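You operate a simulated robot arm through the tools that you are given. There is no shell and no other tool. Be economical: measure what you need, move in short steps, check, and stop when the job is done.

You are at the controls of a simulated robot arm. One attempt, no reset.

## Task
Rivet the thick strap and put it in the DONE tray with a ring from the drawers.
Fine: the strap lies ready in the press; turn the press knob to THICK first; slide the table out to take it; shut the drawer again; leave the other straps.

It is judged by the outcome, as a careful person would: the job done as asked, and still so three seconds after it is handed in. It fails if anything else is knocked over, pushed out of place, dropped, spilled or broken.

## Robot
A 6-joint arm with a two-finger parallel gripper, fixed in place. Base frame: the origin is at the foot of the arm, x ahead of it, y to its left, z up. Lengths are in cm, angles in degrees, forces in N, time in s.
With the tool pointing down near the work surface it reaches from about 30 to 70 cm from the base axis. Its first joint turns from -166.0 to 166.0 degrees. Payload 4.1 kg.
The TCP is the grasp point between the finger pads, 2.3 cm short of the fingertips. In the tool frame z runs along the fingers and y along their closing line. The gripper opens to 9.4 cm. The fingers are 3.8 cm wide and 1 cm thick; the gripper's body (5.4 by 9.6 cm) begins 3.9 cm behind the TCP.
Orientation is that of the tool frame in the base frame, as [roll, pitch, yaw] about the fixed x, y, z axes, in that order (R = Rz(yaw) Ry(pitch) Rx(roll)). With the fingers straight down and closing along the base's y, the tool's x points along the base's -x, its y along +y and its z along -z.

## Interface
- The arm moves only by the tool send_rows. Its argument "rows" is one flat list of numbers, 7 for each row, row after row: the gripper command, from -1 (fully open) to 1 (shut), values between in proportion, then the shift along the tool's x, y, z in mm, then the turn, a rotation vector about the tool's x, y, z in degrees. In form: [gripper, dx, dy, dz, rx, ry, rz, gripper, dx, dy, dz, rx, ry, rz, ...]. A call has 1 to 10 rows; each row is the pose to reach, as a shift and turn from the pose commanded when the call began, along the tool's axes at that moment. Each row takes 0.2 s and may step no farther than 5 cm and 8.6 degrees from the row before; otherwise, or with a gripper value out of range, the whole call is refused. A pose out of reach is approached as far as the arm can. The call stops where the force on the tool passes 40 N (or 10 N more than at its start, if that is more) or the arm is blocked; 0.2 s more then pass. Each finger travels about 4.5 cm/s and halts on what it meets, pressing with about 32 N; the grip force reading is that of the motor and also rises with nothing between the fingers. The clock runs only during rows and for 0.2 s after the last one: add rows that repeat a pose to give the fingers time. It gives the time, the measured TCP pose, the force on the tool (base axes), the opening and the grip force at its end, in the units of the frame above (readings bear some noise).
- Cameras (640 x 400 px; columns grow to the right, rows downward): "scene" is fixed at [21.96, -49.87, 141.56]; the picture's right is [0.97, -0.25, 0.00], its down [-0.12, -0.47, -0.87] and it looks along [0.22, 0.84, -0.49] (base axes); focal length 282 px, centre (320, 200). "wrist" rides on the gripper at [8.6, 1.6, -7.5] in the tool frame; the picture's right is [-0.18, 0.98, 0.00], its down [-0.58, -0.11, -0.81] and it looks along [-0.79, -0.15, 0.59] (tool axes); focal length 243 px, centre (320, 200). There is no depth. A picture from a camera that has moved, and an enlarged one, comes with that camera's place and axes in the base frame and with its lens.
- camera(camera): a new picture of that camera. The clock stands still meanwhile.
- slide_trunk(by): slides the trunk up (or, below 0, down) by that many cm; the arm rides with it, the base frame stays. It gives what a move gives, with no picture.
- zoom(camera, box): a new picture of the part [left, top, right, bottom] of that camera's present view, enlarged. The clock stands still meanwhile.
- close_job(): hands the job in; it is judged then, once.

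Work in short steps. Places have to be worked out from the pictures, the camera data and where the tool is seen: move nearer, look again, correct. Check each grasp and each placing, and mend what went wrong. You have 120 turns and 64 pictures in all, those below and enlarged ones among them. Open the gripper and draw the arm clear of the work before you hand the job in, unless the task says otherwise; then end with one line.

The tools are called after "Emit:" by a JSON object that holds its "name" and its "arguments". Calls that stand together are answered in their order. send_rows: Moves the arm, as the interface text tells. Its arguments: {"type":"object","properties":{"rows":{"type":"array","items":{"type":"number"}}},"required":["rows"]} The other tools are called the same way: slide_trunk (by) slides the trunk up or down; camera (camera) takes a picture; zoom (camera, box) takes an enlarged picture of a part of a camera's view; close_job () hands the job in.

At the start:

```text
t: 0.0
position: [9.56, 35.13, 131.11]
tool_rot: [-180.0, 0.1, -180.0]
contact_force: [0.1, 0.3, -0.2]
gripper_width: 9.43
gripper_force: 0.0
trunk travel left (down, up): [-52.5, 6.5]
```

scene: 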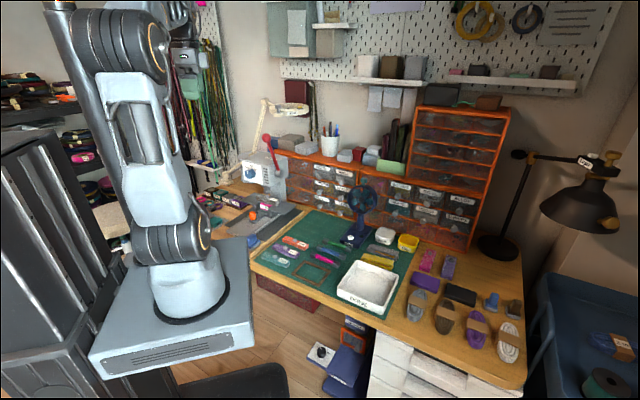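
wrist: 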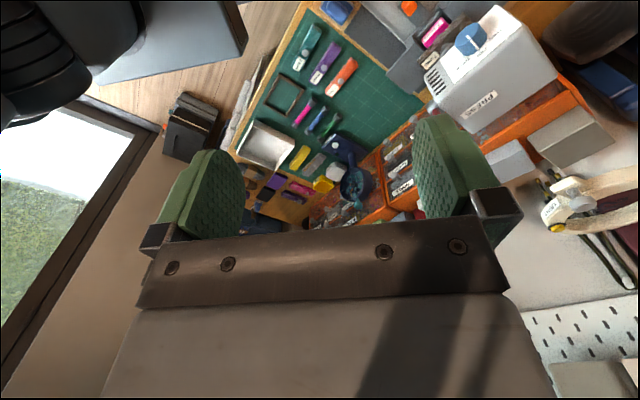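

I'll start by enlarging the press area, the drawers and the tray to understand the layout.

Emit:
{"name": "zoom", "arguments": {"camera": "scene", "box": [180, 130, 340, 230]}}

Emit:
{"name": "zoom", "arguments": {"camera": "scene", "box": [330, 150, 490, 250]}}

Emit:
{"name": "zoom", "arguments": {"camera": "scene", "box": [250, 220, 410, 320]}}

Emit:
{"name": "zoom", "arguments": {"camera": "wrist", "box": [380, 0, 620, 150]}}

```text
4.00 times, centred on (260, 180) of scene
camera zoom: at [21.96, -49.87, 141.56], right [0.97, -0.25, 0.0], down [-0.12, -0.47, -0.87], along [0.22, 0.84, -0.49], focal length 1127 px, centre (560, 280)
```

zoom: 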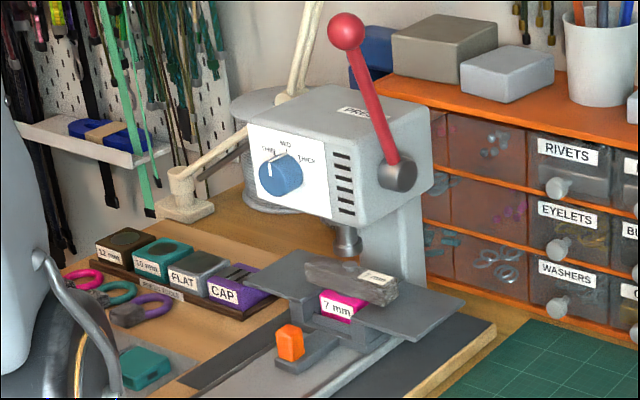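

```text
4.00 times, centred on (410, 200) of scene
camera zoom: at [21.96, -49.87, 141.56], right [0.97, -0.25, 0.0], down [-0.12, -0.47, -0.87], along [0.22, 0.84, -0.49], focal length 1127 px, centre (-40, 200)
```

zoom: 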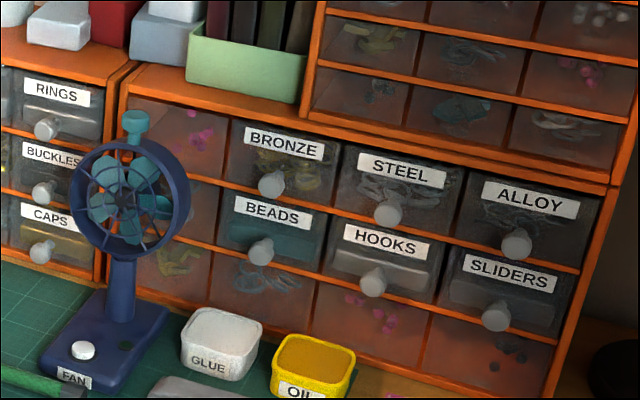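

```text
4.00 times, centred on (330, 270) of scene
camera zoom: at [21.96, -49.87, 141.56], right [0.97, -0.25, 0.0], down [-0.12, -0.47, -0.87], along [0.22, 0.84, -0.49], focal length 1127 px, centre (280, -80)
```

zoom: 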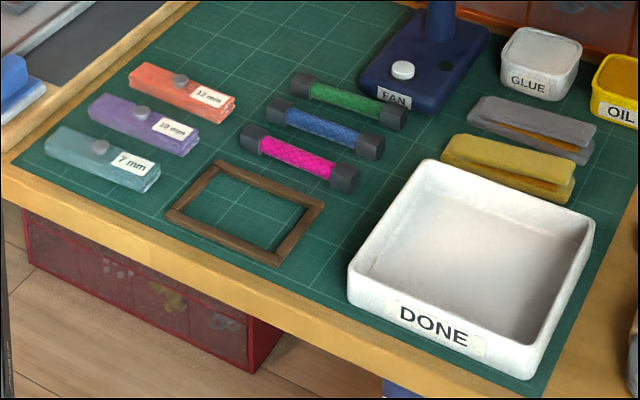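

```text
2.67 times, centred on (500, 75) of wrist
camera zoom: at [1.11, 36.72, 138.62], right [0.18, 0.98, 0.0], down [0.58, -0.11, 0.81], along [0.79, -0.15, -0.59], focal length 647 px, centre (-160, 533)
```

zoom: 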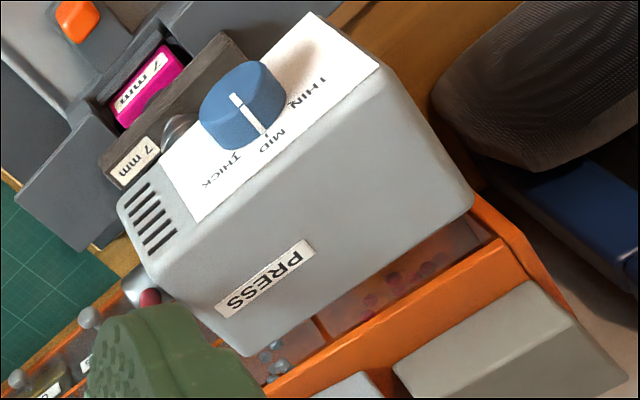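

The press stands around (25, 58) and appears to face diagonally toward the arm, with the knob near (21, 57, 95). I'll turn the tool 45° and drop a little so the wrist camera faces the press front.

Emit:
{"name": "send_rows", "arguments": {"rows": [-1, 0, 0, 20, 0, 0, -8, -1, 0, 0, 40, 0, 0, -16, -1, 0, 0, 60, 0, 0, -24, -1, 0, 0, 80, 0, 0, -32, -1, 0, 0, 100, 0, 0, -40, -1, 0, 0, 110, 0, 0, -45, -1, 0, 0, 110, 0, 0, -45]}}

Emit:
{"name": "camera", "arguments": {"camera": "wrist"}}

Emit:
{"name": "camera", "arguments": {"camera": "scene"}}

```text
t: 1.6
position: [9.75, 35.19, 120.15]
tool_rot: [-179.9, 0.0, -134.9]
contact_force: [0.0, 0.1, 0.6]
gripper_width: 9.4
gripper_force: 0.2
trunk travel left (down, up): [-52.5, 6.5]
```

```text
57 pictures are left
camera wrist: at [2.56, 30.21, 127.61], right [-0.57, 0.82, 0.0], down [0.49, 0.34, 0.81], along [0.66, 0.46, -0.59], focal length 243 px, centre (320, 200)
```

wrist: 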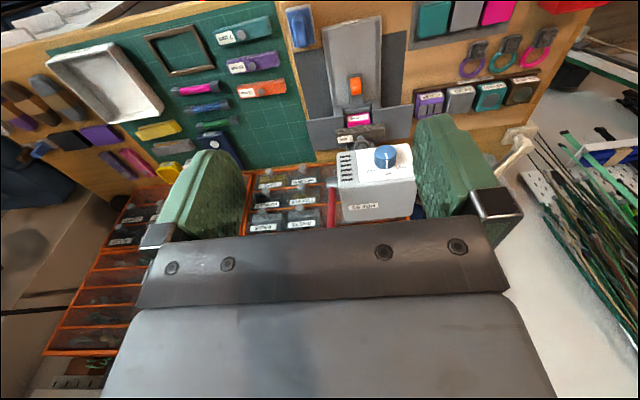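

```text
56 pictures are left
```

scene: 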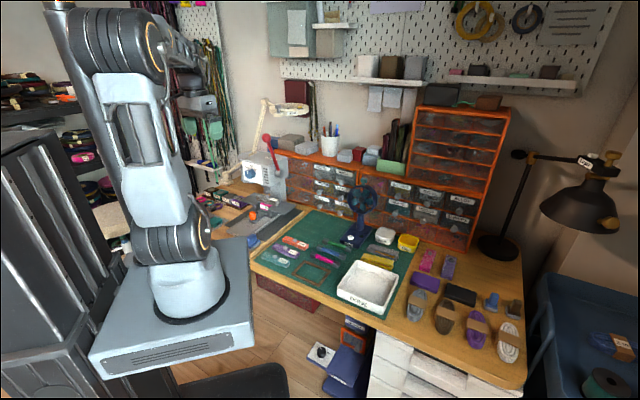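

The press now fills the wrist view; I'll enlarge it for directions and knob pointer.

Emit:
{"name": "zoom", "arguments": {"camera": "wrist", "box": [280, 0, 440, 100]}}

Emit:
{"name": "zoom", "arguments": {"camera": "wrist", "box": [280, 100, 440, 200]}}

```text
4.00 times, centred on (360, 50) of wrist
camera zoom: at [2.56, 30.21, 127.61], right [-0.57, 0.82, 0.0], down [0.49, 0.34, 0.81], along [0.66, 0.46, -0.59], focal length 970 px, centre (160, 800)
```

zoom: 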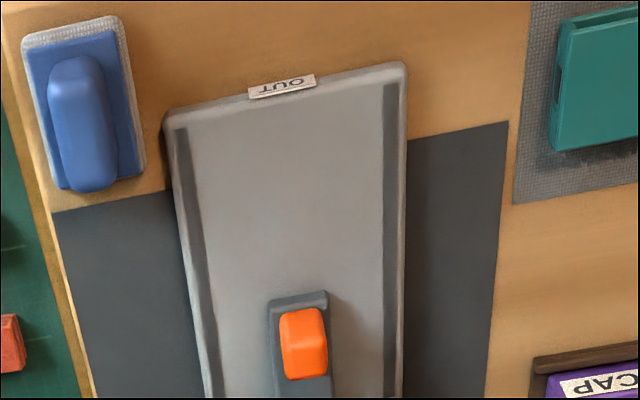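

```text
4.00 times, centred on (360, 150) of wrist
camera zoom: at [2.56, 30.21, 127.61], right [-0.57, 0.82, 0.0], down [0.49, 0.34, 0.81], along [0.66, 0.46, -0.59], focal length 970 px, centre (160, 400)
```

zoom: 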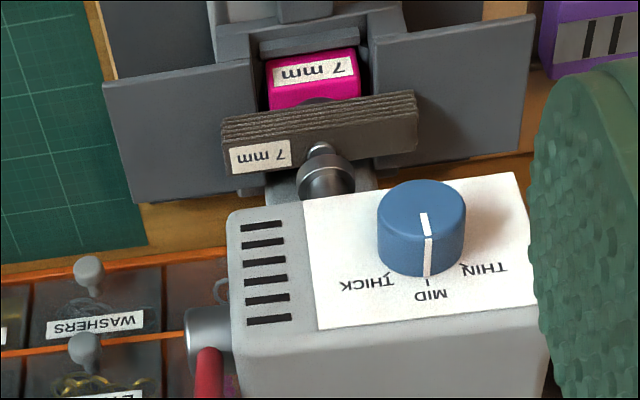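

Clear picture: pointer stands at MID, THICK is 45° clockwise; the knob face is at about (20.6, 57, 95) on a panel facing (-0.7,-0.7). The lever hub is at about (32.5, 53.6, 95.5) and its ball near (28, 49, 112). I'll move ahead of the knob and swing the tool to horizontal, staying high.

Emit:
{"name": "send_rows", "arguments": {"rows": [-1, -24, 15, 0, 0, -8.5, 0, -1, -48, 31, 0, 0, -17, 0, -1, -72, 46, 0, 0, -25.5, 0, -1, -96, 62, 0, 0, -34, 0, -1, -110, 70, 0, 0, -42.5, 0, -1, -110, 70, 0, 0, -51, 0, -1, -110, 70, 0, 0, -59.5, 0, -1, -110, 70, 0, 0, -68, 0, -1, -110, 70, 0, 0, -76.5, 0, -1, -110, 70, 0, 0, -85, 0]}}

```text
t: 3.8
position: [12.46, 47.84, 120.25]
tool_rot: [-179.8, 85.1, -134.8]
contact_force: [0.2, -0.7, 0.7]
gripper_width: 9.38
gripper_force: 0.1
trunk travel left (down, up): [-52.5, 6.5]
```

Finish the turn to horizontal, then go down next.

Emit:
{"name": "send_rows", "arguments": {"rows": [-1, 0, 0, 0, 0, -5, 0, -1, 0, 0, 0, 0, -5, 0]}}

Emit:
{"name": "send_rows", "arguments": {"rows": [-1, 40, 0, 0, 0, 0, 0, -1, 80, 0, 0, 0, 0, 0, -1, 120, 0, 0, 0, 0, 0, -1, 160, 5, 0, 0, 0, 0, -1, 200, 7, 0, 0, 0, 0, -1, 245, 7, 0, 0, 0, 0, -1, 245, 7, 0, 0, 0, 0]}}

Emit:
{"name": "camera", "arguments": {"camera": "wrist"}}

Emit:
{"name": "zoom", "arguments": {"camera": "scene", "box": [180, 120, 340, 220]}}

```text
t: 4.4
position: [12.43, 47.83, 120.14]
tool_rot: [169.7, 89.9, -145.3]
contact_force: [-0.3, 0.4, -0.4]
gripper_width: 9.4
gripper_force: 0.0
trunk travel left (down, up): [-52.5, 6.5]
```

```text
t: 6.0
position: [11.96, 48.36, 95.59]
tool_rot: [-124.4, 90.0, -79.4]
contact_force: [0.3, -0.2, 0.3]
gripper_width: 9.41
gripper_force: 0.0
trunk travel left (down, up): [-52.5, 6.5]
```

```text
53 pictures are left
camera wrist: at [5.59, 44.24, 87.03], right [-0.7, 0.69, 0.18], down [-0.49, -0.65, 0.58], along [0.52, 0.31, 0.79], focal length 243 px, centre (320, 200)
```

wrist: 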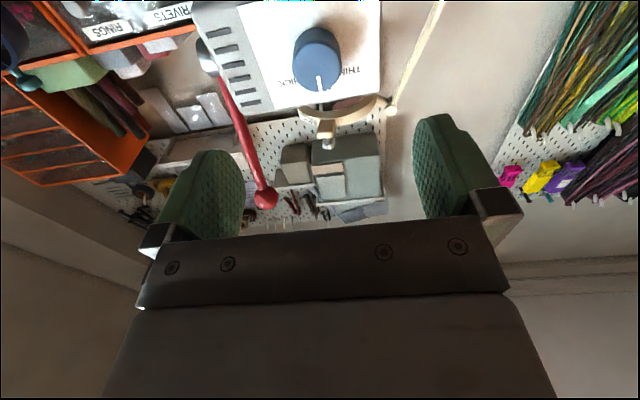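

```text
4.00 times, centred on (260, 170) of scene
camera zoom: at [21.96, -49.87, 141.56], right [0.97, -0.25, 0.0], down [-0.12, -0.47, -0.87], along [0.22, 0.84, -0.49], focal length 1127 px, centre (560, 320)
```

zoom: 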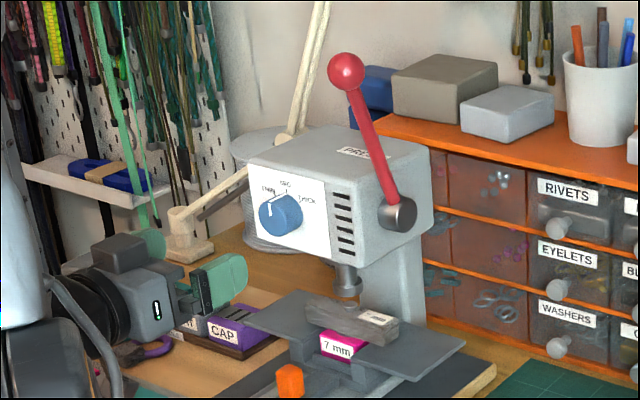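

The wrist view confirms the knob face at about (20.6, 56.8, 94.8), straight ahead. I'll move down 8 mm and forward 115 mm, then close on the knob.

Emit:
{"name": "send_rows", "arguments": {"rows": [-1, 8, -1, 40, 0, 0, 0, -1, 8, -1, 75, 0, 0, 0, -1, 8, -1, 100, 0, 0, 0, -1, 8, -1, 115, 0, 0, 0, -1, 8, -1, 115, 0, 0, 0]}}

Emit:
{"name": "camera", "arguments": {"camera": "wrist"}}

Emit:
{"name": "zoom", "arguments": {"camera": "scene", "box": [200, 130, 320, 205]}}

```text
t: 7.2
position: [20.33, 56.28, 95.01]
tool_rot: [-55.3, 90.0, -10.3]
contact_force: [-0.7, -1.8, 0.5]
gripper_width: 9.38
gripper_force: 0.1
trunk travel left (down, up): [-52.5, 6.5]
```

```text
51 pictures are left
camera wrist: at [13.97, 52.24, 86.27], right [-0.7, 0.69, 0.18], down [-0.49, -0.65, 0.58], along [0.52, 0.31, 0.79], focal length 243 px, centre (320, 200)
```

wrist: 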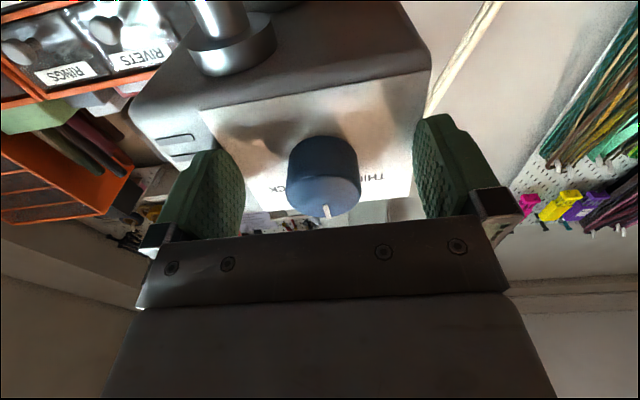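

```text
5.33 times, centred on (260, 168) of scene
camera zoom: at [21.96, -49.87, 141.56], right [0.97, -0.25, 0.0], down [-0.12, -0.47, -0.87], along [0.22, 0.84, -0.49], focal length 1503 px, centre (640, 373)
```

zoom: 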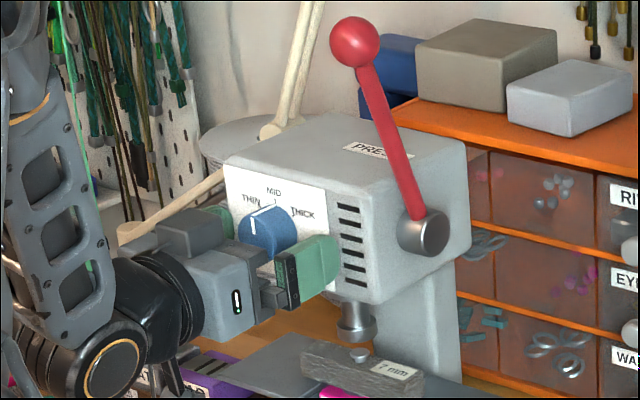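

The knob sits centred between the fingers. Close on it.

Emit:
{"name": "send_rows", "arguments": {"rows": [0.6, 0, 0, 0, 0, 0, 0, 0.6, 0, 0, 0, 0, 0, 0, 0.6, 0, 0, 0, 0, 0, 0, 0.6, 0, 0, 0, 0, 0, 0]}}

```text
t: 8.2
position: [20.31, 56.34, 94.88]
tool_rot: [34.0, 89.9, 79.1]
contact_force: [-0.9, -0.8, 0.4]
gripper_width: 3.8
gripper_force: 38.1
trunk travel left (down, up): [-52.5, 6.5]
```

Gripped at 3.8 cm. Now turn clockwise 45° about the tool axis.

Emit:
{"name": "send_rows", "arguments": {"rows": [0.6, 0, 0, 0, 0, 0, 7.5, 0.6, 0, 0, 0, 0, 0, 15, 0.6, 0, 0, 0, 0, 0, 22.5, 0.6, 0, 0, 0, 0, 0, 30, 0.6, 0, 0, 0, 0, 0, 37.5, 0.6, 0, 0, 0, 0, 0, 45, 0.6, 0, 0, 0, 0, 0, 45]}}

Emit:
{"name": "zoom", "arguments": {"camera": "scene", "box": [200, 130, 320, 205]}}

```text
t: 8.7
position: [20.21, 56.38, 94.87]
tool_rot: [94.4, 81.3, 138.5]
contact_force: [-4.2, -18.9, 3.8]
gripper_width: 3.79
gripper_force: 21.2
out of reach, approached as far as the arm can: row 2
trunk travel left (down, up): [-52.5, 6.5]
stopped in row 2: the force on the tool passed its limit (the readings are from after the stop); the commanded pose is now the measured one
```

```text
5.33 times, centred on (260, 168) of scene
camera zoom: at [21.96, -49.87, 141.56], right [0.97, -0.25, 0.0], down [-0.12, -0.47, -0.87], along [0.22, 0.84, -0.49], focal length 1503 px, centre (640, 373)
```

zoom: 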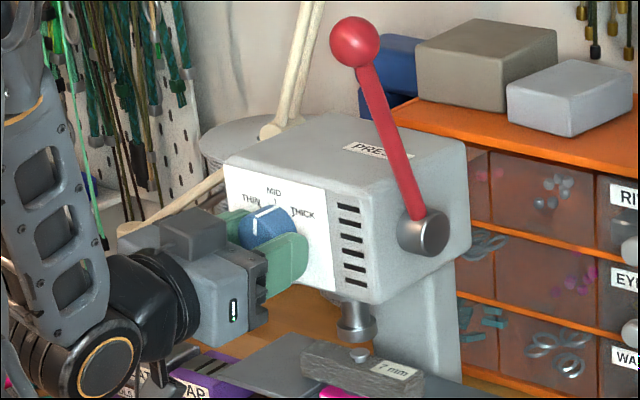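

The roll ran out of reach after ~9° (a wrist limit). I'll open, back off, wind the tool the other way, and regrip to gain range.

Emit:
{"name": "send_rows", "arguments": {"rows": [-0.6, 0, 0, 0, 0, 0, 0, -0.6, 0, 0, 0, 0, 0, 0, -0.6, 0, 0, 0, 0, 0, 0]}}

Emit:
{"name": "send_rows", "arguments": {"rows": [-0.6, 0, 0, -40, 0, 0, 0, -0.6, 0, 0, -40, 0, 0, -8, -0.6, 0, 0, -40, 0, 0, -16, -0.6, 0, 0, -40, 0, 0, -24, -0.6, 0, 0, -40, 0, 0, -32, -0.6, 0, 0, -40, 0, 0, -40, -0.6, 0, 0, -40, 0, 0, -48, -0.6, 0, 0, -40, 0, 0, -54, -0.6, 0, 0, -40, 0, 0, -54]}}

Emit:
{"name": "zoom", "arguments": {"camera": "scene", "box": [200, 130, 320, 205]}}

Emit:
{"name": "camera", "arguments": {"camera": "wrist"}}

```text
t: 9.2
position: [20.32, 56.2, 94.52]
tool_rot: [96.3, 81.3, 140.2]
contact_force: [-3.2, -28.3, 6.1]
gripper_width: 6.74
gripper_force: 0.0
trunk travel left (down, up): [-52.5, 6.5]
stopped in row 2: the force on the tool passed its limit (the readings are from after the stop); the commanded pose is now the measured one
```

```text
t: 11.2
position: [17.48, 53.61, 94.55]
tool_rot: [-91.5, 44.5, -47.1]
contact_force: [0.2, -1.1, 0.2]
gripper_width: 7.52
gripper_force: 0.1
out of reach, approached as far as the arm can: row 1
trunk travel left (down, up): [-52.5, 6.5]
```

```text
5.33 times, centred on (260, 168) of scene
camera zoom: at [21.96, -49.87, 141.56], right [0.97, -0.25, 0.0], down [-0.12, -0.47, -0.87], along [0.22, 0.84, -0.49], focal length 1503 px, centre (640, 373)
```

zoom: 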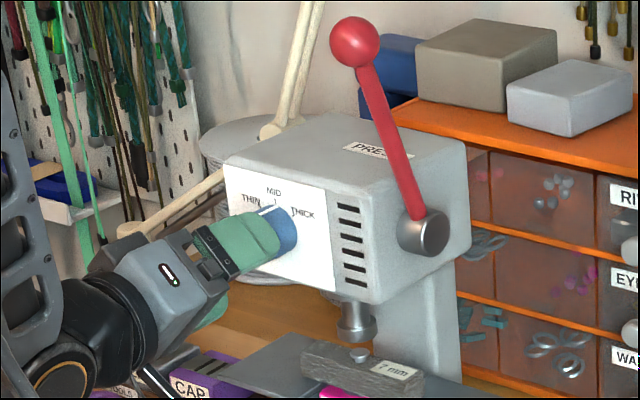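

```text
47 pictures are left
camera wrist: at [15.51, 44.85, 87.5], right [-0.58, 0.58, -0.57], down [-0.81, -0.31, 0.5], along [0.11, 0.75, 0.65], focal length 243 px, centre (320, 200)
```

wrist: 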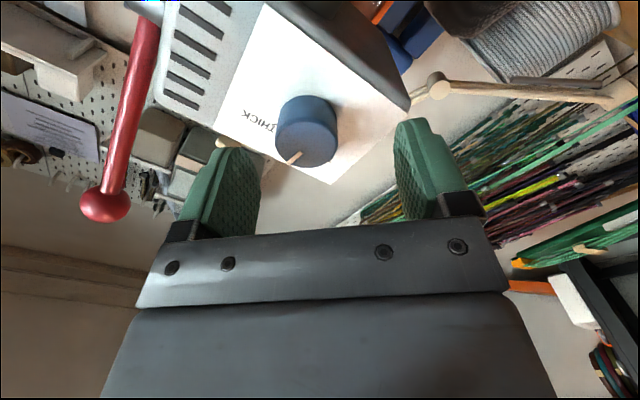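

The tool could wind back -45° from level. Now I'll advance again and regrip the knob.

Emit:
{"name": "send_rows", "arguments": {"rows": [-0.6, -3, -1, 15, 0, 0, 0, -0.6, -3, -1, 30, 0, 0, 0, -0.6, -3, -1, 39, 0, 0, 0, -0.6, -3, -1, 39, 0, 0, 0, 0.6, -3, -1, 39, 0, 0, 0, 0.6, -3, -1, 39, 0, 0, 0, 0.6, -3, -1, 39, 0, 0, 0, 0.6, -3, -1, 39, 0, 0, 0]}}

```text
t: 13.1
position: [20.42, 56.04, 95.22]
tool_rot: [-90.8, 45.0, -47.4]
contact_force: [11.8, -26.7, 15.9]
gripper_width: 4.1
gripper_force: 24.5
trunk travel left (down, up): [-52.5, 6.5]
stopped in row 8: the force on the tool passed its limit (the readings are from after the stop); the commanded pose is now the measured one
```

Gripping is slightly off-centre along the closing line; I'll shift 2 mm toward -y and let it close.

Emit:
{"name": "send_rows", "arguments": {"rows": [0.6, 0, -2, 0, 0, 0, 0, 0.6, 0, -2, 0, 0, 0, 0, 0.6, 0, -2, 0, 0, 0, 0]}}

```text
t: 13.9
position: [20.5, 56.05, 95.31]
tool_rot: [-90.7, 45.0, -46.9]
contact_force: [14.0, -29.3, 21.5]
gripper_width: 3.72
gripper_force: 44.6
trunk travel left (down, up): [-52.5, 6.5]
```

Emit:
{"name": "send_rows", "arguments": {"rows": [0.6, 0, -2, 0, 0, 0, 0, 0.6, 0, -2, 0, 0, 0, 0]}}

```text
t: 14.5
position: [20.44, 56.16, 95.41]
tool_rot: [-91.0, 44.9, -46.9]
contact_force: [14.1, -23.8, 10.9]
gripper_width: 3.72
gripper_force: 44.5
trunk travel left (down, up): [-52.5, 6.5]
```

Force fell by 10 N; continue the same way.

Emit:
{"name": "send_rows", "arguments": {"rows": [0.6, 0, -2, 0, 0, 0, 0, 0.6, 0, -4, 0, 0, 0, 0, 0.6, 0, -4, 0, 0, 0, 0]}}

```text
t: 15.3
position: [20.39, 56.07, 95.39]
tool_rot: [-91.3, 44.8, -47.1]
contact_force: [1.3, -16.8, -6.1]
gripper_width: 3.71
gripper_force: 45.0
trunk travel left (down, up): [-52.5, 6.5]
```

Balanced now. Ease off x and z by 2 mm, then turn clockwise.

Emit:
{"name": "send_rows", "arguments": {"rows": [0.6, 2, -4, -3, 0, 0, 0, 0.6, 2, -4, -3, 0, 0, 0]}}

Emit:
{"name": "send_rows", "arguments": {"rows": [0.6, 0, 0, 0, 0, 0, 7.5, 0.6, 0, 0, 0, 0, 0, 15, 0.6, 0, 0, 0, 0, 0, 22.5, 0.6, 0, 0, 0, 0, 0, 30, 0.6, 0, 0, 0, 0, 0, 37.5, 0.6, 0, 0, 0, 0, 0, 42, 0.6, 0, 0, 0, 0, 0, 42]}}

Emit:
{"name": "zoom", "arguments": {"camera": "scene", "box": [200, 130, 320, 205]}}

```text
t: 15.9
position: [20.34, 56.11, 95.36]
tool_rot: [-91.4, 44.5, -46.9]
contact_force: [-7.3, 19.3, -18.5]
gripper_width: 3.72
gripper_force: 45.1
trunk travel left (down, up): [-52.5, 6.5]
```

```text
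t: 16.7
position: [20.3, 56.16, 95.23]
tool_rot: [-92.8, 62.8, -48.1]
contact_force: [-11.1, 24.8, -13.2]
gripper_width: 3.75
gripper_force: 45.1
trunk travel left (down, up): [-52.5, 6.5]
stopped in row 3: the force on the tool passed its limit (the readings are from after the stop); the commanded pose is now the measured one
```

```text
5.33 times, centred on (260, 168) of scene
camera zoom: at [21.96, -49.87, 141.56], right [0.97, -0.25, 0.0], down [-0.12, -0.47, -0.87], along [0.22, 0.84, -0.49], focal length 1503 px, centre (640, 373)
```

zoom: 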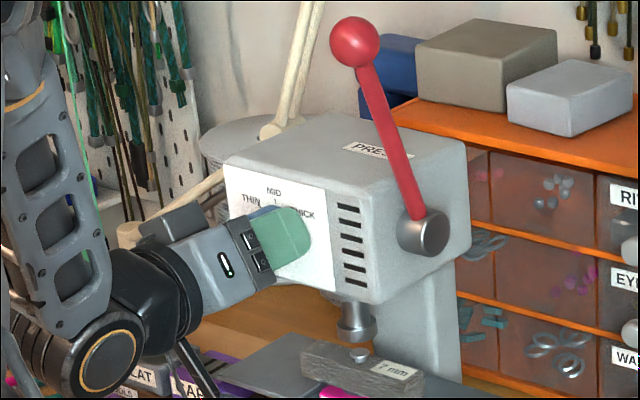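

Turned ~18° so far before the force limit. Continue in small steps.

Emit:
{"name": "send_rows", "arguments": {"rows": [0.6, 0, 0, 0, 0, 0, 4, 0.6, 0, 0, 0, 0, 0, 8, 0.6, 0, 0, 0, 0, 0, 12, 0.6, 0, 0, 0, 0, 0, 16, 0.6, 0, 0, 0, 0, 0, 20, 0.6, 0, 0, 0, 0, 0, 24]}}

```text
t: 18.0
position: [20.18, 56.21, 95.36]
tool_rot: [-102.1, 83.5, -57.2]
contact_force: [-13.2, 28.7, -11.4]
gripper_width: 3.69
gripper_force: 44.8
trunk travel left (down, up): [-52.5, 6.5]
stopped in row 6: the force on the tool passed its limit (the readings are from after the stop); the commanded pose is now the measured one
```

About 39° turned. Relieve the side load, open, and back off to look.

Emit:
{"name": "send_rows", "arguments": {"rows": [0.6, 0, 3, 0, 0, 0, 0, -0.6, 0, 3, 0, 0, 0, 0, -0.6, 0, 3, 0, 0, 0, 0, -0.6, 0, 3, 0, 0, 0, 0]}}

Emit:
{"name": "send_rows", "arguments": {"rows": [-0.6, 0, 0, -25, 0, 0, 0, -0.6, 0, 0, -50, 0, 0, 0, -0.6, 0, 0, -80, 0, 0, 0, -0.6, 0, 0, -80, 0, 0, 0]}}

Emit:
{"name": "zoom", "arguments": {"camera": "scene", "box": [220, 140, 300, 190]}}

Emit:
{"name": "camera", "arguments": {"camera": "wrist"}}

```text
t: 19.0
position: [20.43, 55.95, 95.31]
tool_rot: [-100.2, 83.9, -56.0]
contact_force: [0.8, 0.3, 0.5]
gripper_width: 7.49
gripper_force: 0.0
trunk travel left (down, up): [-52.5, 6.5]
```

```text
t: 20.0
position: [14.67, 50.33, 95.73]
tool_rot: [-100.2, 83.8, -55.9]
contact_force: [0.5, 0.5, -0.3]
gripper_width: 7.51
gripper_force: 0.1
trunk travel left (down, up): [-52.5, 6.5]
```

```text
8.00 times, centred on (260, 165) of scene
camera zoom: at [21.96, -49.87, 141.56], right [0.97, -0.25, 0.0], down [-0.12, -0.47, -0.87], along [0.22, 0.84, -0.49], focal length 2254 px, centre (800, 480)
```

zoom: 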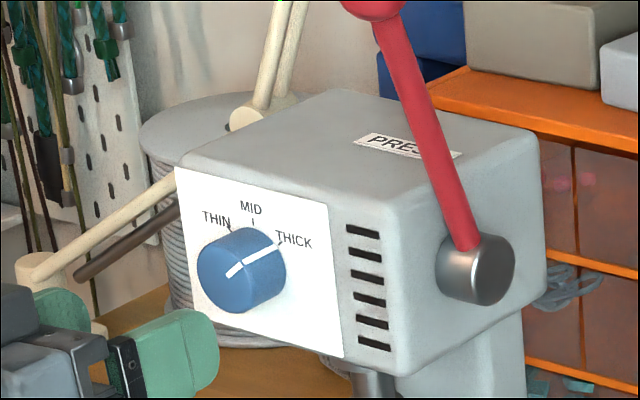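

```text
44 pictures are left
camera wrist: at [8.77, 45.48, 86.98], right [-0.69, 0.72, 0.08], down [-0.54, -0.59, 0.6], along [0.48, 0.38, 0.79], focal length 243 px, centre (320, 200)
```

wrist: 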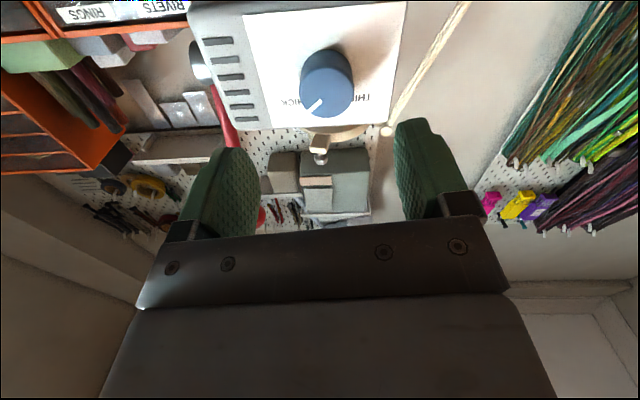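

The pointer now sits on the THICK tick. Next: raise clear and swing the tool back to pointing down, toward the lever.

Emit:
{"name": "send_rows", "arguments": {"rows": [-0.6, -45, 5, -20, 0, 0, 6, -0.6, -90, 10, -30, 0, 0, 6, -0.6, -135, 15, -30, 0, 0, 6, -0.6, -180, 20, -30, 0, 0, 6, -0.6, -225, 24, -30, 0, 0, 6, -0.6, -260, 28, -30, 0, 0, 6, -0.6, -260, 28, -30, 0, 0, 6]}}

Emit:
{"name": "send_rows", "arguments": {"rows": [-0.6, 0, 0, 0, 0, 8.5, 0, -0.6, 0, 0, 0, 0, 17, 0, -0.6, 0, 0, 0, 0, 25.5, 0, -0.6, 0, 0, 0, 0, 34, 0, -0.6, 0, 0, 0, 0, 42.5, 0, -0.6, 0, 0, 0, 0, 51, 0, -0.6, 0, 0, 0, 0, 59.5, 0, -0.6, 0, 0, 0, 0, 68, 0, -0.6, 0, 0, 0, 0, 76.5, 0, -0.6, 0, 0, 0, 0, 85, 0]}}

```text
t: 21.6
position: [9.08, 52.47, 121.44]
tool_rot: [-174.2, 88.9, -129.9]
contact_force: [1.0, 0.3, 0.0]
gripper_width: 7.54
gripper_force: 0.0
trunk travel left (down, up): [-52.5, 6.5]
```

```text
t: 23.8
position: [9.06, 52.55, 121.25]
tool_rot: [-179.9, 3.8, -135.9]
contact_force: [0.0, 0.1, -0.2]
gripper_width: 7.55
gripper_force: 0.1
trunk travel left (down, up): [-52.5, 6.5]
```

Level off and move to a viewing spot just short of the lever ball.

Emit:
{"name": "send_rows", "arguments": {"rows": [-0.6, -15, -40, 0, 0, 3.8, -0.9, -0.6, -30, -80, 0, 0, 3.8, -0.9, -0.6, -45, -120, 0, 0, 3.8, -0.9, -0.6, -59, -158, 0, 0, 3.8, -0.9, -0.6, -59, -158, 0, 0, 3.8, -0.9]}}

Emit:
{"name": "camera", "arguments": {"camera": "wrist"}}

Emit:
{"name": "zoom", "arguments": {"camera": "scene", "box": [180, 90, 340, 190]}}

```text
t: 25.0
position: [24.2, 45.32, 121.55]
tool_rot: [-179.9, 0.1, -134.9]
contact_force: [0.2, 0.4, -0.2]
gripper_width: 7.53
gripper_force: 0.1
trunk travel left (down, up): [-52.5, 6.5]
```

```text
43 pictures are left
camera wrist: at [17.23, 40.33, 128.99], right [-0.57, 0.82, 0.0], down [0.48, 0.34, 0.81], along [0.67, 0.46, -0.59], focal length 243 px, centre (320, 200)
```

wrist: 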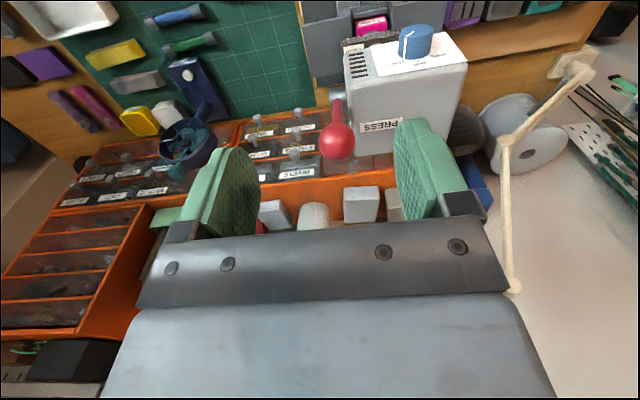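

```text
4.00 times, centred on (260, 140) of scene
camera zoom: at [21.96, -49.87, 141.56], right [0.97, -0.25, 0.0], down [-0.12, -0.47, -0.87], along [0.22, 0.84, -0.49], focal length 1127 px, centre (560, 440)
```

zoom: 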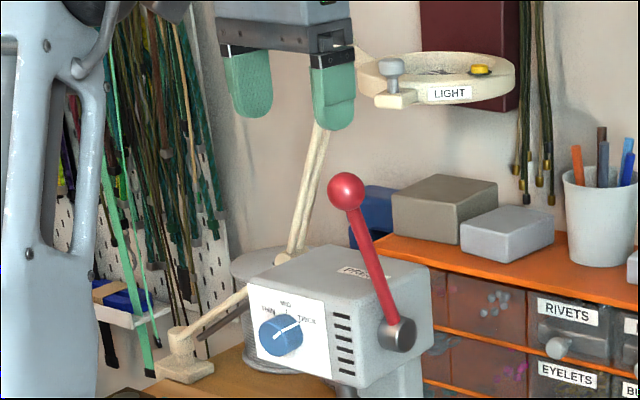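

Ball is at about (28.1, 49.7, 111.8). Move over it, descend and grip it.

Emit:
{"name": "send_rows", "arguments": {"rows": [-0.6, -30, 3, 0, 0, 0, 0, -0.6, -59, 3, 10, 0, 0, 0, -0.6, -59, 3, 45, 0, 0, 0, -0.6, -59, 3, 75, 0, 0, 0, -0.6, -59, 3, 97, 0, 0, 0, -0.6, -59, 3, 97, 0, 0, 0]}}

Emit:
{"name": "camera", "arguments": {"camera": "wrist"}}

Emit:
{"name": "zoom", "arguments": {"camera": "scene", "box": [200, 100, 320, 175]}}

```text
t: 26.4
position: [28.12, 49.67, 111.67]
tool_rot: [-179.9, 0.1, -134.9]
contact_force: [0.4, 0.0, -0.8]
gripper_width: 7.51
gripper_force: 0.1
trunk travel left (down, up): [-52.5, 6.5]
```

```text
41 pictures are left
camera wrist: at [20.95, 44.71, 119.15], right [-0.57, 0.82, 0.0], down [0.49, 0.34, 0.81], along [0.67, 0.46, -0.59], focal length 243 px, centre (320, 200)
```

wrist: 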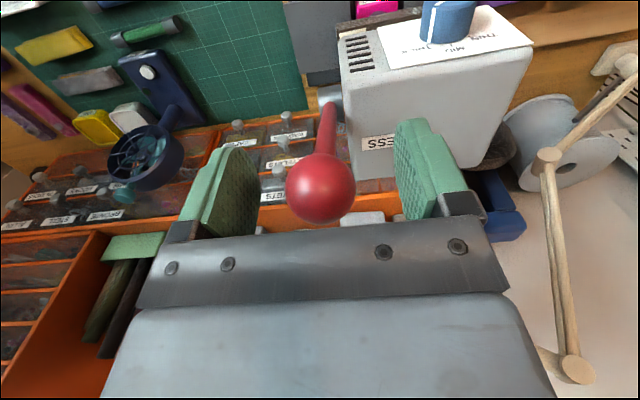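

```text
5.33 times, centred on (260, 138) of scene
camera zoom: at [21.96, -49.87, 141.56], right [0.97, -0.25, 0.0], down [-0.12, -0.47, -0.87], along [0.22, 0.84, -0.49], focal length 1503 px, centre (640, 533)
```

zoom: 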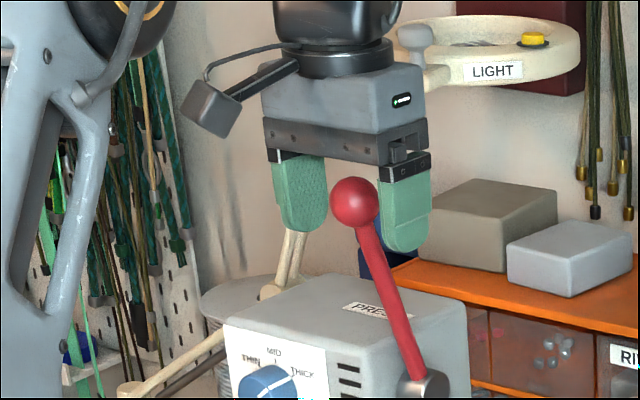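

Centred. Grip the ball and begin following the arc forward-down (radius ≈17.3, from ~20°).

Emit:
{"name": "send_rows", "arguments": {"rows": [0.6, 0, 0, 0, 0, 0, 0, 0.6, 0, 0, 0, 0, 0, 0, 0.6, 0, 0, 0, 0, 0, 0, 0.6, 0, 0, 0, 0, 0, 0]}}

Emit:
{"name": "send_rows", "arguments": {"rows": [0.6, 14, 0, 6, 0, 0, 0, 0.6, 27, 0, 13, 0, 0, 0, 0.6, 40, 0, 21, 0, 0, 0, 0.6, 52, 0, 30, 0, 0, 0, 0.6, 52, 0, 30, 0, 0, 0]}}

Emit:
{"name": "zoom", "arguments": {"camera": "scene", "box": [180, 110, 340, 210]}}

```text
t: 27.4
position: [28.12, 49.69, 111.83]
tool_rot: [-179.7, 0.0, -134.9]
contact_force: [0.8, -0.8, -0.7]
gripper_width: 3.32
gripper_force: 45.7
trunk travel left (down, up): [-52.5, 6.5]
```

```text
t: 28.6
position: [24.54, 45.95, 108.95]
tool_rot: [-180.0, 0.0, -134.9]
contact_force: [0.1, 11.2, 4.9]
gripper_width: 3.33
gripper_force: 45.1
trunk travel left (down, up): [-52.5, 6.5]
```

```text
4.00 times, centred on (260, 160) of scene
camera zoom: at [21.96, -49.87, 141.56], right [0.97, -0.25, 0.0], down [-0.12, -0.47, -0.87], along [0.22, 0.84, -0.49], focal length 1127 px, centre (560, 360)
```

zoom: 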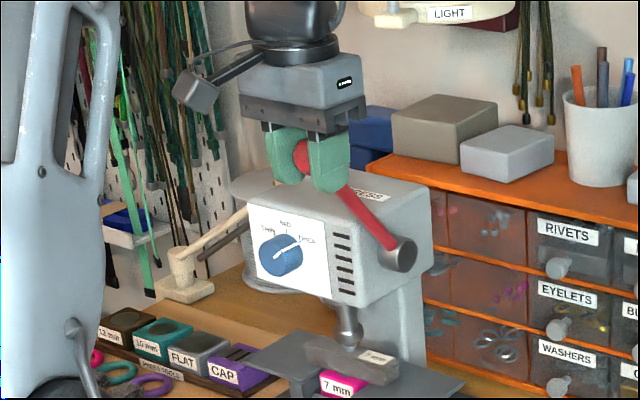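

The lever follows and the ram descends. Continue along the arc until resistance.

Emit:
{"name": "send_rows", "arguments": {"rows": [0.6, 11, 0, 10, 0, 0, 0, 0.6, 21, 0, 21, 0, 0, 0, 0.6, 30, 0, 33, 0, 0, 0, 0.6, 38, 0, 46, 0, 0, 0, 0.6, 45, 0, 59, 0, 0, 0, 0.6, 51, 0, 73, 0, 0, 0, 0.6, 51, 0, 73, 0, 0, 0]}}

Emit:
{"name": "zoom", "arguments": {"camera": "scene", "box": [180, 110, 340, 210]}}

```text
t: 30.2
position: [20.85, 42.37, 101.63]
tool_rot: [-179.8, 0.1, -134.9]
contact_force: [-0.7, -1.6, 13.1]
gripper_width: 3.35
gripper_force: 44.9
trunk travel left (down, up): [-52.5, 6.5]
```

```text
4.00 times, centred on (260, 160) of scene
camera zoom: at [21.96, -49.87, 141.56], right [0.97, -0.25, 0.0], down [-0.12, -0.47, -0.87], along [0.22, 0.84, -0.49], focal length 1127 px, centre (560, 360)
```

zoom: 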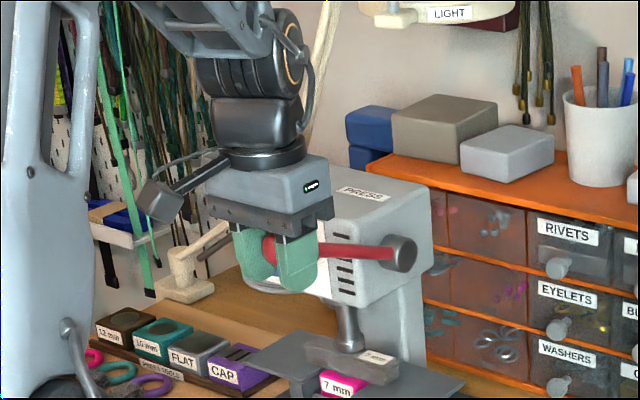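

Ram tip is near the strap. Continue further down until it presses.

Emit:
{"name": "send_rows", "arguments": {"rows": [0.6, 4, 0, 14, 0, 0, 0, 0.6, 7, 0, 29, 0, 0, 0, 0.6, 9, 0, 44, 0, 0, 0, 0.6, 10, 0, 59, 0, 0, 0, 0.6, 9, 0, 74, 0, 0, 0, 0.6, 7, 0, 89, 0, 0, 0, 0.6, 7, 0, 89, 0, 0, 0]}}

Emit:
{"name": "zoom", "arguments": {"camera": "scene", "box": [180, 120, 340, 220]}}

```text
t: 31.0
position: [20.16, 41.74, 98.16]
tool_rot: [-180.0, 0.5, -134.9]
contact_force: [-4.0, -12.9, 23.5]
gripper_width: 3.36
gripper_force: 16.5
trunk travel left (down, up): [-52.5, 6.5]
stopped in row 4: the force on the tool passed its limit (the readings are from after the stop); the commanded pose is now the measured one
```

```text
4.00 times, centred on (260, 170) of scene
camera zoom: at [21.96, -49.87, 141.56], right [0.97, -0.25, 0.0], down [-0.12, -0.47, -0.87], along [0.22, 0.84, -0.49], focal length 1127 px, centre (560, 320)
```

zoom: 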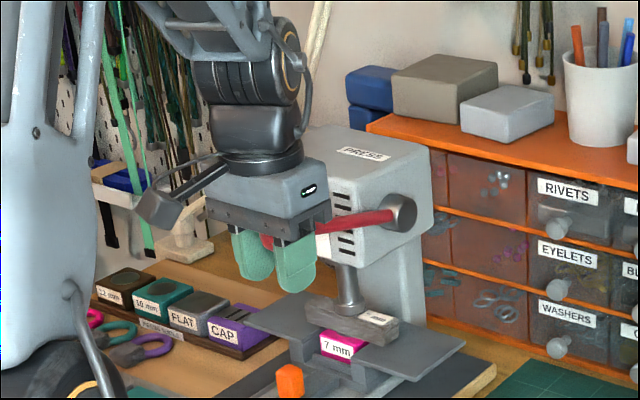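

The ram has met the strap at about 81°. Push once more to be sure of full pressure.

Emit:
{"name": "send_rows", "arguments": {"rows": [0.6, 1, 0, 8, 0, 0, 0, 0.6, 2, 0, 16, 0, 0, 0, 0.6, 2, 0, 24, 0, 0, 0, 0.6, 2, 0, 32, 0, 0, 0]}}

Emit:
{"name": "zoom", "arguments": {"camera": "scene", "box": [220, 170, 300, 220]}}

```text
t: 31.3
position: [20.31, 41.69, 98.1]
tool_rot: [179.9, 0.8, -134.9]
contact_force: [-5.6, -18.9, 19.7]
gripper_width: 3.31
gripper_force: 44.6
trunk travel left (down, up): [-52.5, 6.5]
stopped in row 1: the force on the tool passed its limit (the readings are from after the stop); the commanded pose is now the measured one
```

```text
8.00 times, centred on (260, 195) of scene
camera zoom: at [21.96, -49.87, 141.56], right [0.97, -0.25, 0.0], down [-0.12, -0.47, -0.87], along [0.22, 0.84, -0.49], focal length 2254 px, centre (800, 240)
```

zoom: 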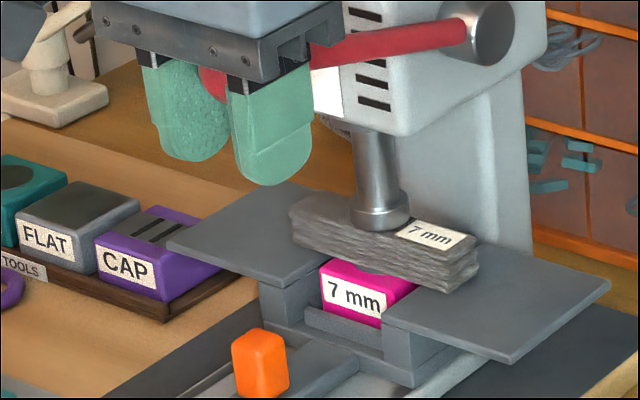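

Firm stop on the strap: riveted. Now bring the lever back up along the same arc.

Emit:
{"name": "send_rows", "arguments": {"rows": [0.6, -3, 0, -17, 0, 0, 0, 0.6, -8, 0, -33, 0, 0, 0, 0.6, -14, 0, -46, 0, 0, 0, 0.6, -21, 0, -59, 0, 0, 0, 0.6, -30, 0, -72, 0, 0, 0, 0.6, -38, 0, -84, 0, 0, 0, 0.6, -49, 0, -95, 0, 0, 0, 0.6, -60, 0, -105, 0, 0, 0, 0.6, -72, 0, -115, 0, 0, 0, 0.6, -84, 0, -123, 0, 0, 0]}}

Emit:
{"name": "send_rows", "arguments": {"rows": [0.6, -14, 0, -7, 0, 0, 0, 0.6, -27, 0, -12, 0, 0, 0, 0.6, -27, 0, -12, 0, 0, 0]}}

Emit:
{"name": "zoom", "arguments": {"camera": "scene", "box": [180, 110, 340, 210]}}

```text
t: 33.5
position: [26.43, 48.04, 109.93]
tool_rot: [179.8, 0.4, -135.0]
contact_force: [8.4, -1.5, -21.9]
gripper_width: 3.36
gripper_force: 44.9
trunk travel left (down, up): [-52.5, 6.5]
```

```text
t: 34.1
position: [27.54, 49.11, 110.95]
tool_rot: [-179.7, -0.2, -134.7]
contact_force: [-2.4, -12.1, -2.0]
gripper_width: 3.34
gripper_force: 44.8
trunk travel left (down, up): [-52.5, 6.5]
stopped in row 2: the force on the tool passed its limit (the readings are from after the stop); the commanded pose is now the measured one
```

```text
4.00 times, centred on (260, 160) of scene
camera zoom: at [21.96, -49.87, 141.56], right [0.97, -0.25, 0.0], down [-0.12, -0.47, -0.87], along [0.22, 0.84, -0.49], focal length 1127 px, centre (560, 360)
```

zoom: 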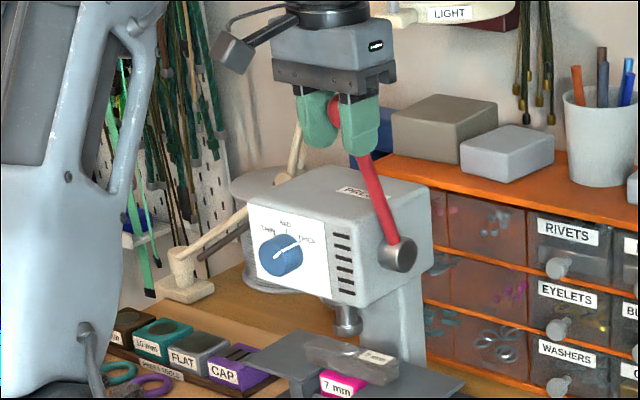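

Lever is back up against its stop. Release and raise.

Emit:
{"name": "send_rows", "arguments": {"rows": [-0.5, 0, 0, 0, 0, 0, 0, -0.5, 0, 0, 0, 0, 0, 0, -0.5, 0, 0, 0, 0, 0, 0, -0.5, 0, 0, -40, 0, 0, 0, -0.5, 0, 0, -80, 0, 0, 0, -0.5, 0, 0, -80, 0, 0, 0]}}

```text
t: 35.5
position: [27.63, 49.19, 118.92]
tool_rot: [-179.8, -0.3, -134.9]
contact_force: [0.6, -1.0, 0.2]
gripper_width: 7.06
gripper_force: 0.0
trunk travel left (down, up): [-52.5, 6.5]
```

Back off in front of the table, descend, and tilt the tool 25° forward to look at the table and handle.

Emit:
{"name": "send_rows", "arguments": {"rows": [-0.5, 45, 0, 0, 0, 0, 0, -0.5, 90, 25, 0, 0, 0, 0, -0.5, 133, 50, 0, 0, 0, 0, -0.5, 133, 70, 45, 0, -8, 0, -0.5, 133, 70, 90, 0, -16, 0, -0.5, 133, 70, 135, 0, -25, 0, -0.5, 133, 70, 180, 0, -25, 0, -0.5, 133, 70, 220, 0, -25, 0, -0.5, 133, 70, 220, 0, -25, 0]}}

Emit:
{"name": "camera", "arguments": {"camera": "wrist"}}

```text
refused: row 2 steps farther than a row can; nothing moved
```

```text
34 pictures are left
camera wrist: at [20.44, 44.38, 126.51], right [-0.57, 0.82, 0.0], down [0.49, 0.34, 0.8], along [0.66, 0.45, -0.59], focal length 243 px, centre (320, 200)
```

wrist: 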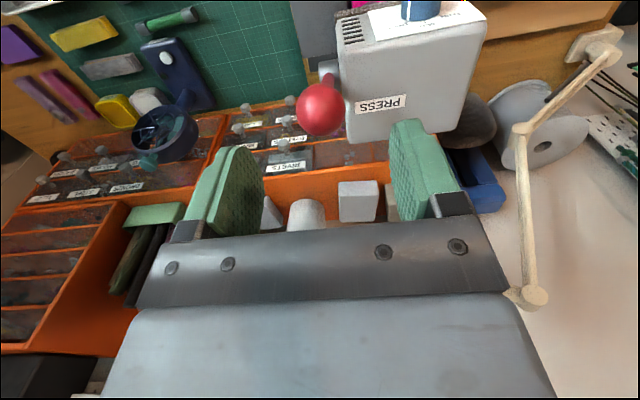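

Emit:
{"name": "send_rows", "arguments": {"rows": [-0.5, 45, 0, 0, 0, 0, 0, -0.5, 85, 25, 0, 0, 0, 0, -0.5, 125, 50, 0, 0, 0, 0, -0.5, 133, 70, 35, 0, -8, 0, -0.5, 133, 70, 80, 0, -16, 0, -0.5, 133, 70, 125, 0, -24, 0, -0.5, 133, 70, 170, 0, -25, 0, -0.5, 133, 70, 215, 0, -25, 0, -0.5, 133, 70, 215, 0, -25, 0]}}

Emit:
{"name": "camera", "arguments": {"camera": "wrist"}}

```text
t: 37.5
position: [13.38, 44.77, 97.46]
tool_rot: [-179.7, 24.8, -134.6]
contact_force: [0.1, 0.4, 0.7]
gripper_width: 7.04
gripper_force: 0.1
trunk travel left (down, up): [-52.5, 6.5]
```

```text
33 pictures are left
camera wrist: at [4.53, 38.18, 100.59], right [-0.58, 0.81, 0.07], down [0.21, 0.06, 0.98], along [0.79, 0.58, -0.2], focal length 243 px, centre (320, 200)
```

wrist: 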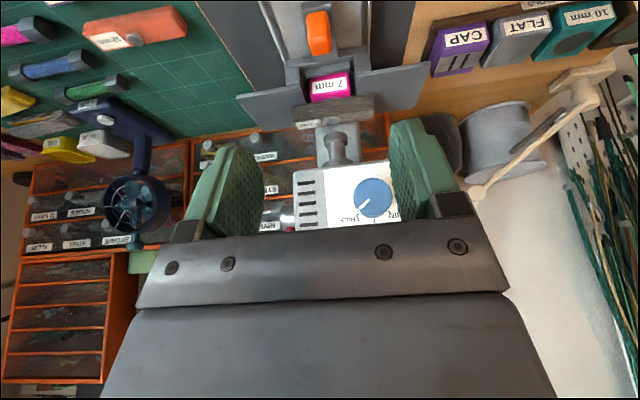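

Handle centre works out to about (19.8, 50.7, 80); it lies right along the tool axis. Advance along it.

Emit:
{"name": "send_rows", "arguments": {"rows": [-0.5, -1, -3, 45, 0, 0, 0, -0.5, -3, -3, 90, 0, 0, 0, -0.5, -5, -3, 130, 0, 0, 0, -0.5, -6, -3, 160, 0, 0, 0, -0.5, -6, -3, 175, 0, 0, 0, -0.5, -6, -3, 175, 0, 0, 0]}}

Emit:
{"name": "camera", "arguments": {"camera": "wrist"}}

Emit:
{"name": "zoom", "arguments": {"camera": "scene", "box": [190, 150, 310, 225]}}

```text
t: 38.9
position: [19.06, 50.02, 81.81]
tool_rot: [-179.9, 24.8, -134.7]
contact_force: [0.7, 0.3, 0.0]
gripper_width: 7.05
gripper_force: 0.1
trunk travel left (down, up): [-52.5, 6.5]
```

```text
32 pictures are left
camera wrist: at [10.24, 43.4, 84.84], right [-0.58, 0.81, 0.07], down [0.21, 0.06, 0.98], along [0.79, 0.58, -0.2], focal length 243 px, centre (320, 200)
```

wrist: 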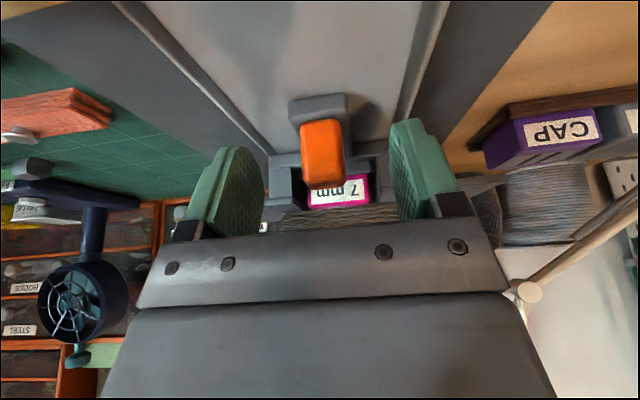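

```text
5.33 times, centred on (250, 188) of scene
camera zoom: at [21.96, -49.87, 141.56], right [0.97, -0.25, 0.0], down [-0.12, -0.47, -0.87], along [0.22, 0.84, -0.49], focal length 1503 px, centre (693, 267)
```

zoom: 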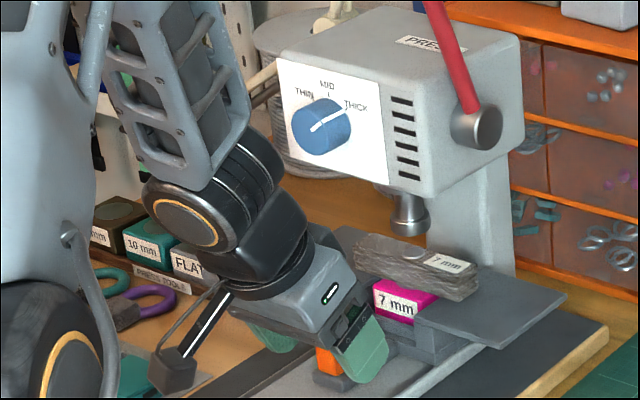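

Handle is between the fingers, slightly below. Go 12 mm further and close on it.

Emit:
{"name": "send_rows", "arguments": {"rows": [-0.5, 3, 0, 8, 0, 0, 0, -0.5, 5, 0, 13, 0, 0, 0, 0.8, 5, 0, 13, 0, 0, 0, 0.8, 5, 0, 13, 0, 0, 0, 0.8, 5, 0, 13, 0, 0, 0, 0.8, 5, 0, 13, 0, 0, 0, 0.8, 5, 0, 13, 0, 0, 0]}}

```text
t: 40.5
position: [19.02, 50.18, 80.36]
tool_rot: [-180.0, 24.8, -134.8]
contact_force: [-17.0, 13.0, -3.3]
gripper_width: 3.14
gripper_force: 45.2
trunk travel left (down, up): [-52.5, 6.5]
```

Gripped (3.1 cm wide handle). Ease the side load 3 mm and pull the table straight out.

Emit:
{"name": "send_rows", "arguments": {"rows": [0.8, 0, 3, 0, 0, 0, 0, 0.8, 14, 3, -6, 0, 0, 0, 0.8, 27, 3, -13, 0, 0, 0, 0.8, 41, 3, -19, 0, 0, 0, 0.8, 54, 3, -25, 0, 0, 0, 0.8, 68, 3, -32, 0, 0, 0, 0.8, 81, 3, -38, 0, 0, 0, 0.8, 95, 3, -44, 0, 0, 0, 0.8, 95, 3, -44, 0, 0, 0]}}

Emit:
{"name": "camera", "arguments": {"camera": "scene"}}

```text
t: 42.5
position: [11.62, 42.71, 80.4]
tool_rot: [-179.8, 24.8, -134.8]
contact_force: [4.4, -5.1, 6.8]
gripper_width: 3.14
gripper_force: 45.8
trunk travel left (down, up): [-52.5, 6.5]
```

```text
30 pictures are left
```

scene: 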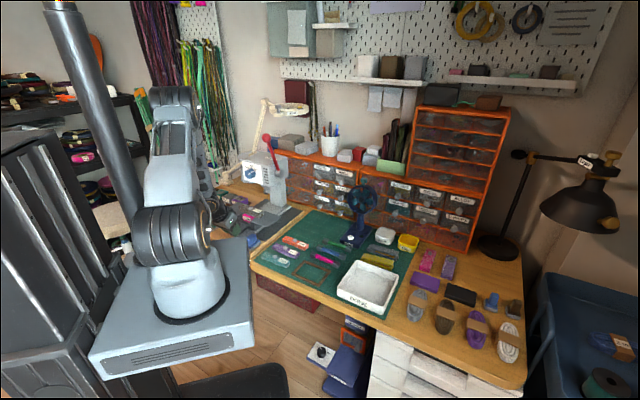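

The table moved 10.5 cm. Enlarge to see the strap and whether it's at the end.

Emit:
{"name": "zoom", "arguments": {"camera": "scene", "box": [190, 160, 310, 235]}}

```text
5.33 times, centred on (250, 198) of scene
camera zoom: at [21.96, -49.87, 141.56], right [0.97, -0.25, 0.0], down [-0.12, -0.47, -0.87], along [0.22, 0.84, -0.49], focal length 1503 px, centre (693, 213)
```

zoom: 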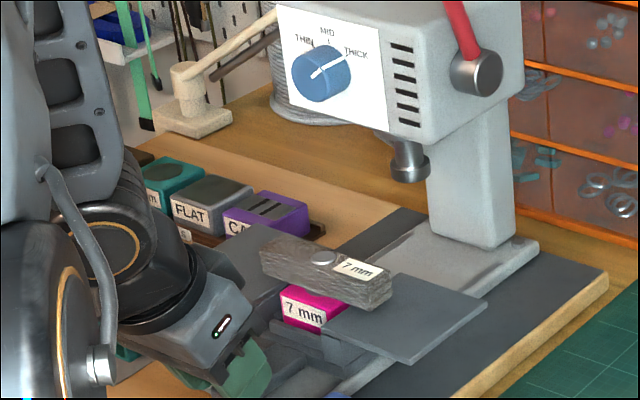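

The strap is out with its rivet set. Pull the table further, to its stop, for more room from the press head.

Emit:
{"name": "send_rows", "arguments": {"rows": [0.8, 14, 0, -6, 0, 0, 0, 0.8, 27, 0, -13, 0, 0, 0, 0.8, 41, 0, -19, 0, 0, 0, 0.8, 54, 0, -25, 0, 0, 0, 0.8, 54, 0, -25, 0, 0, 0]}}

```text
t: 43.2
position: [9.85, 40.95, 80.43]
tool_rot: [-179.6, 25.5, -135.0]
contact_force: [23.6, 9.9, -22.1]
gripper_width: 3.15
gripper_force: 45.4
trunk travel left (down, up): [-52.5, 6.5]
stopped in row 3: the force on the tool passed its limit (the readings are from after the stop); the commanded pose is now the measured one
```

The table hit its OUT stop. Release the handle, draw back along the tool axis and look.

Emit:
{"name": "send_rows", "arguments": {"rows": [-0.5, 0, 0, 0, 0, 0, 0, -0.5, 0, 0, 0, 0, 0, 0, -0.5, 0, 0, 0, 0, 0, 0, -0.5, 0, 0, -40, 0, 0, 0, -0.5, 0, 0, -85, 0, 0, 0, -0.5, -10, 0, -130, 0, 0, 0, -0.5, -30, 0, -170, 0, 0, 0, -0.5, -50, 0, -210, 0, 0, 0, -0.5, -50, 0, -210, 0, 0, 0]}}

Emit:
{"name": "camera", "arguments": {"camera": "wrist"}}

```text
t: 45.2
position: [6.26, 37.44, 101.66]
tool_rot: [-179.7, 25.4, -134.8]
contact_force: [0.0, -0.5, -1.3]
gripper_width: 7.06
gripper_force: 0.1
trunk travel left (down, up): [-52.5, 6.5]
```

```text
28 pictures are left
camera wrist: at [-2.51, 30.96, 104.71], right [-0.58, 0.81, 0.07], down [0.2, 0.05, 0.98], along [0.79, 0.58, -0.19], focal length 243 px, centre (320, 200)
```

wrist: 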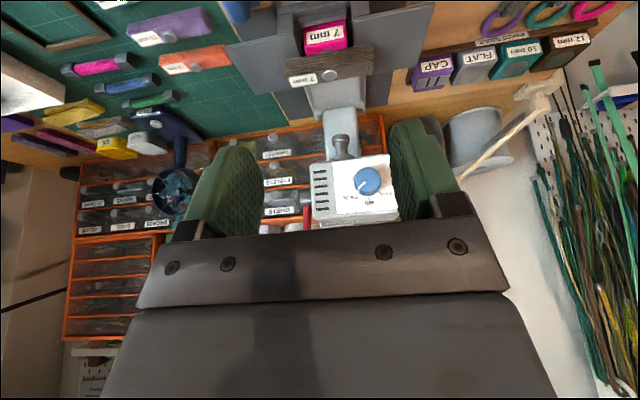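

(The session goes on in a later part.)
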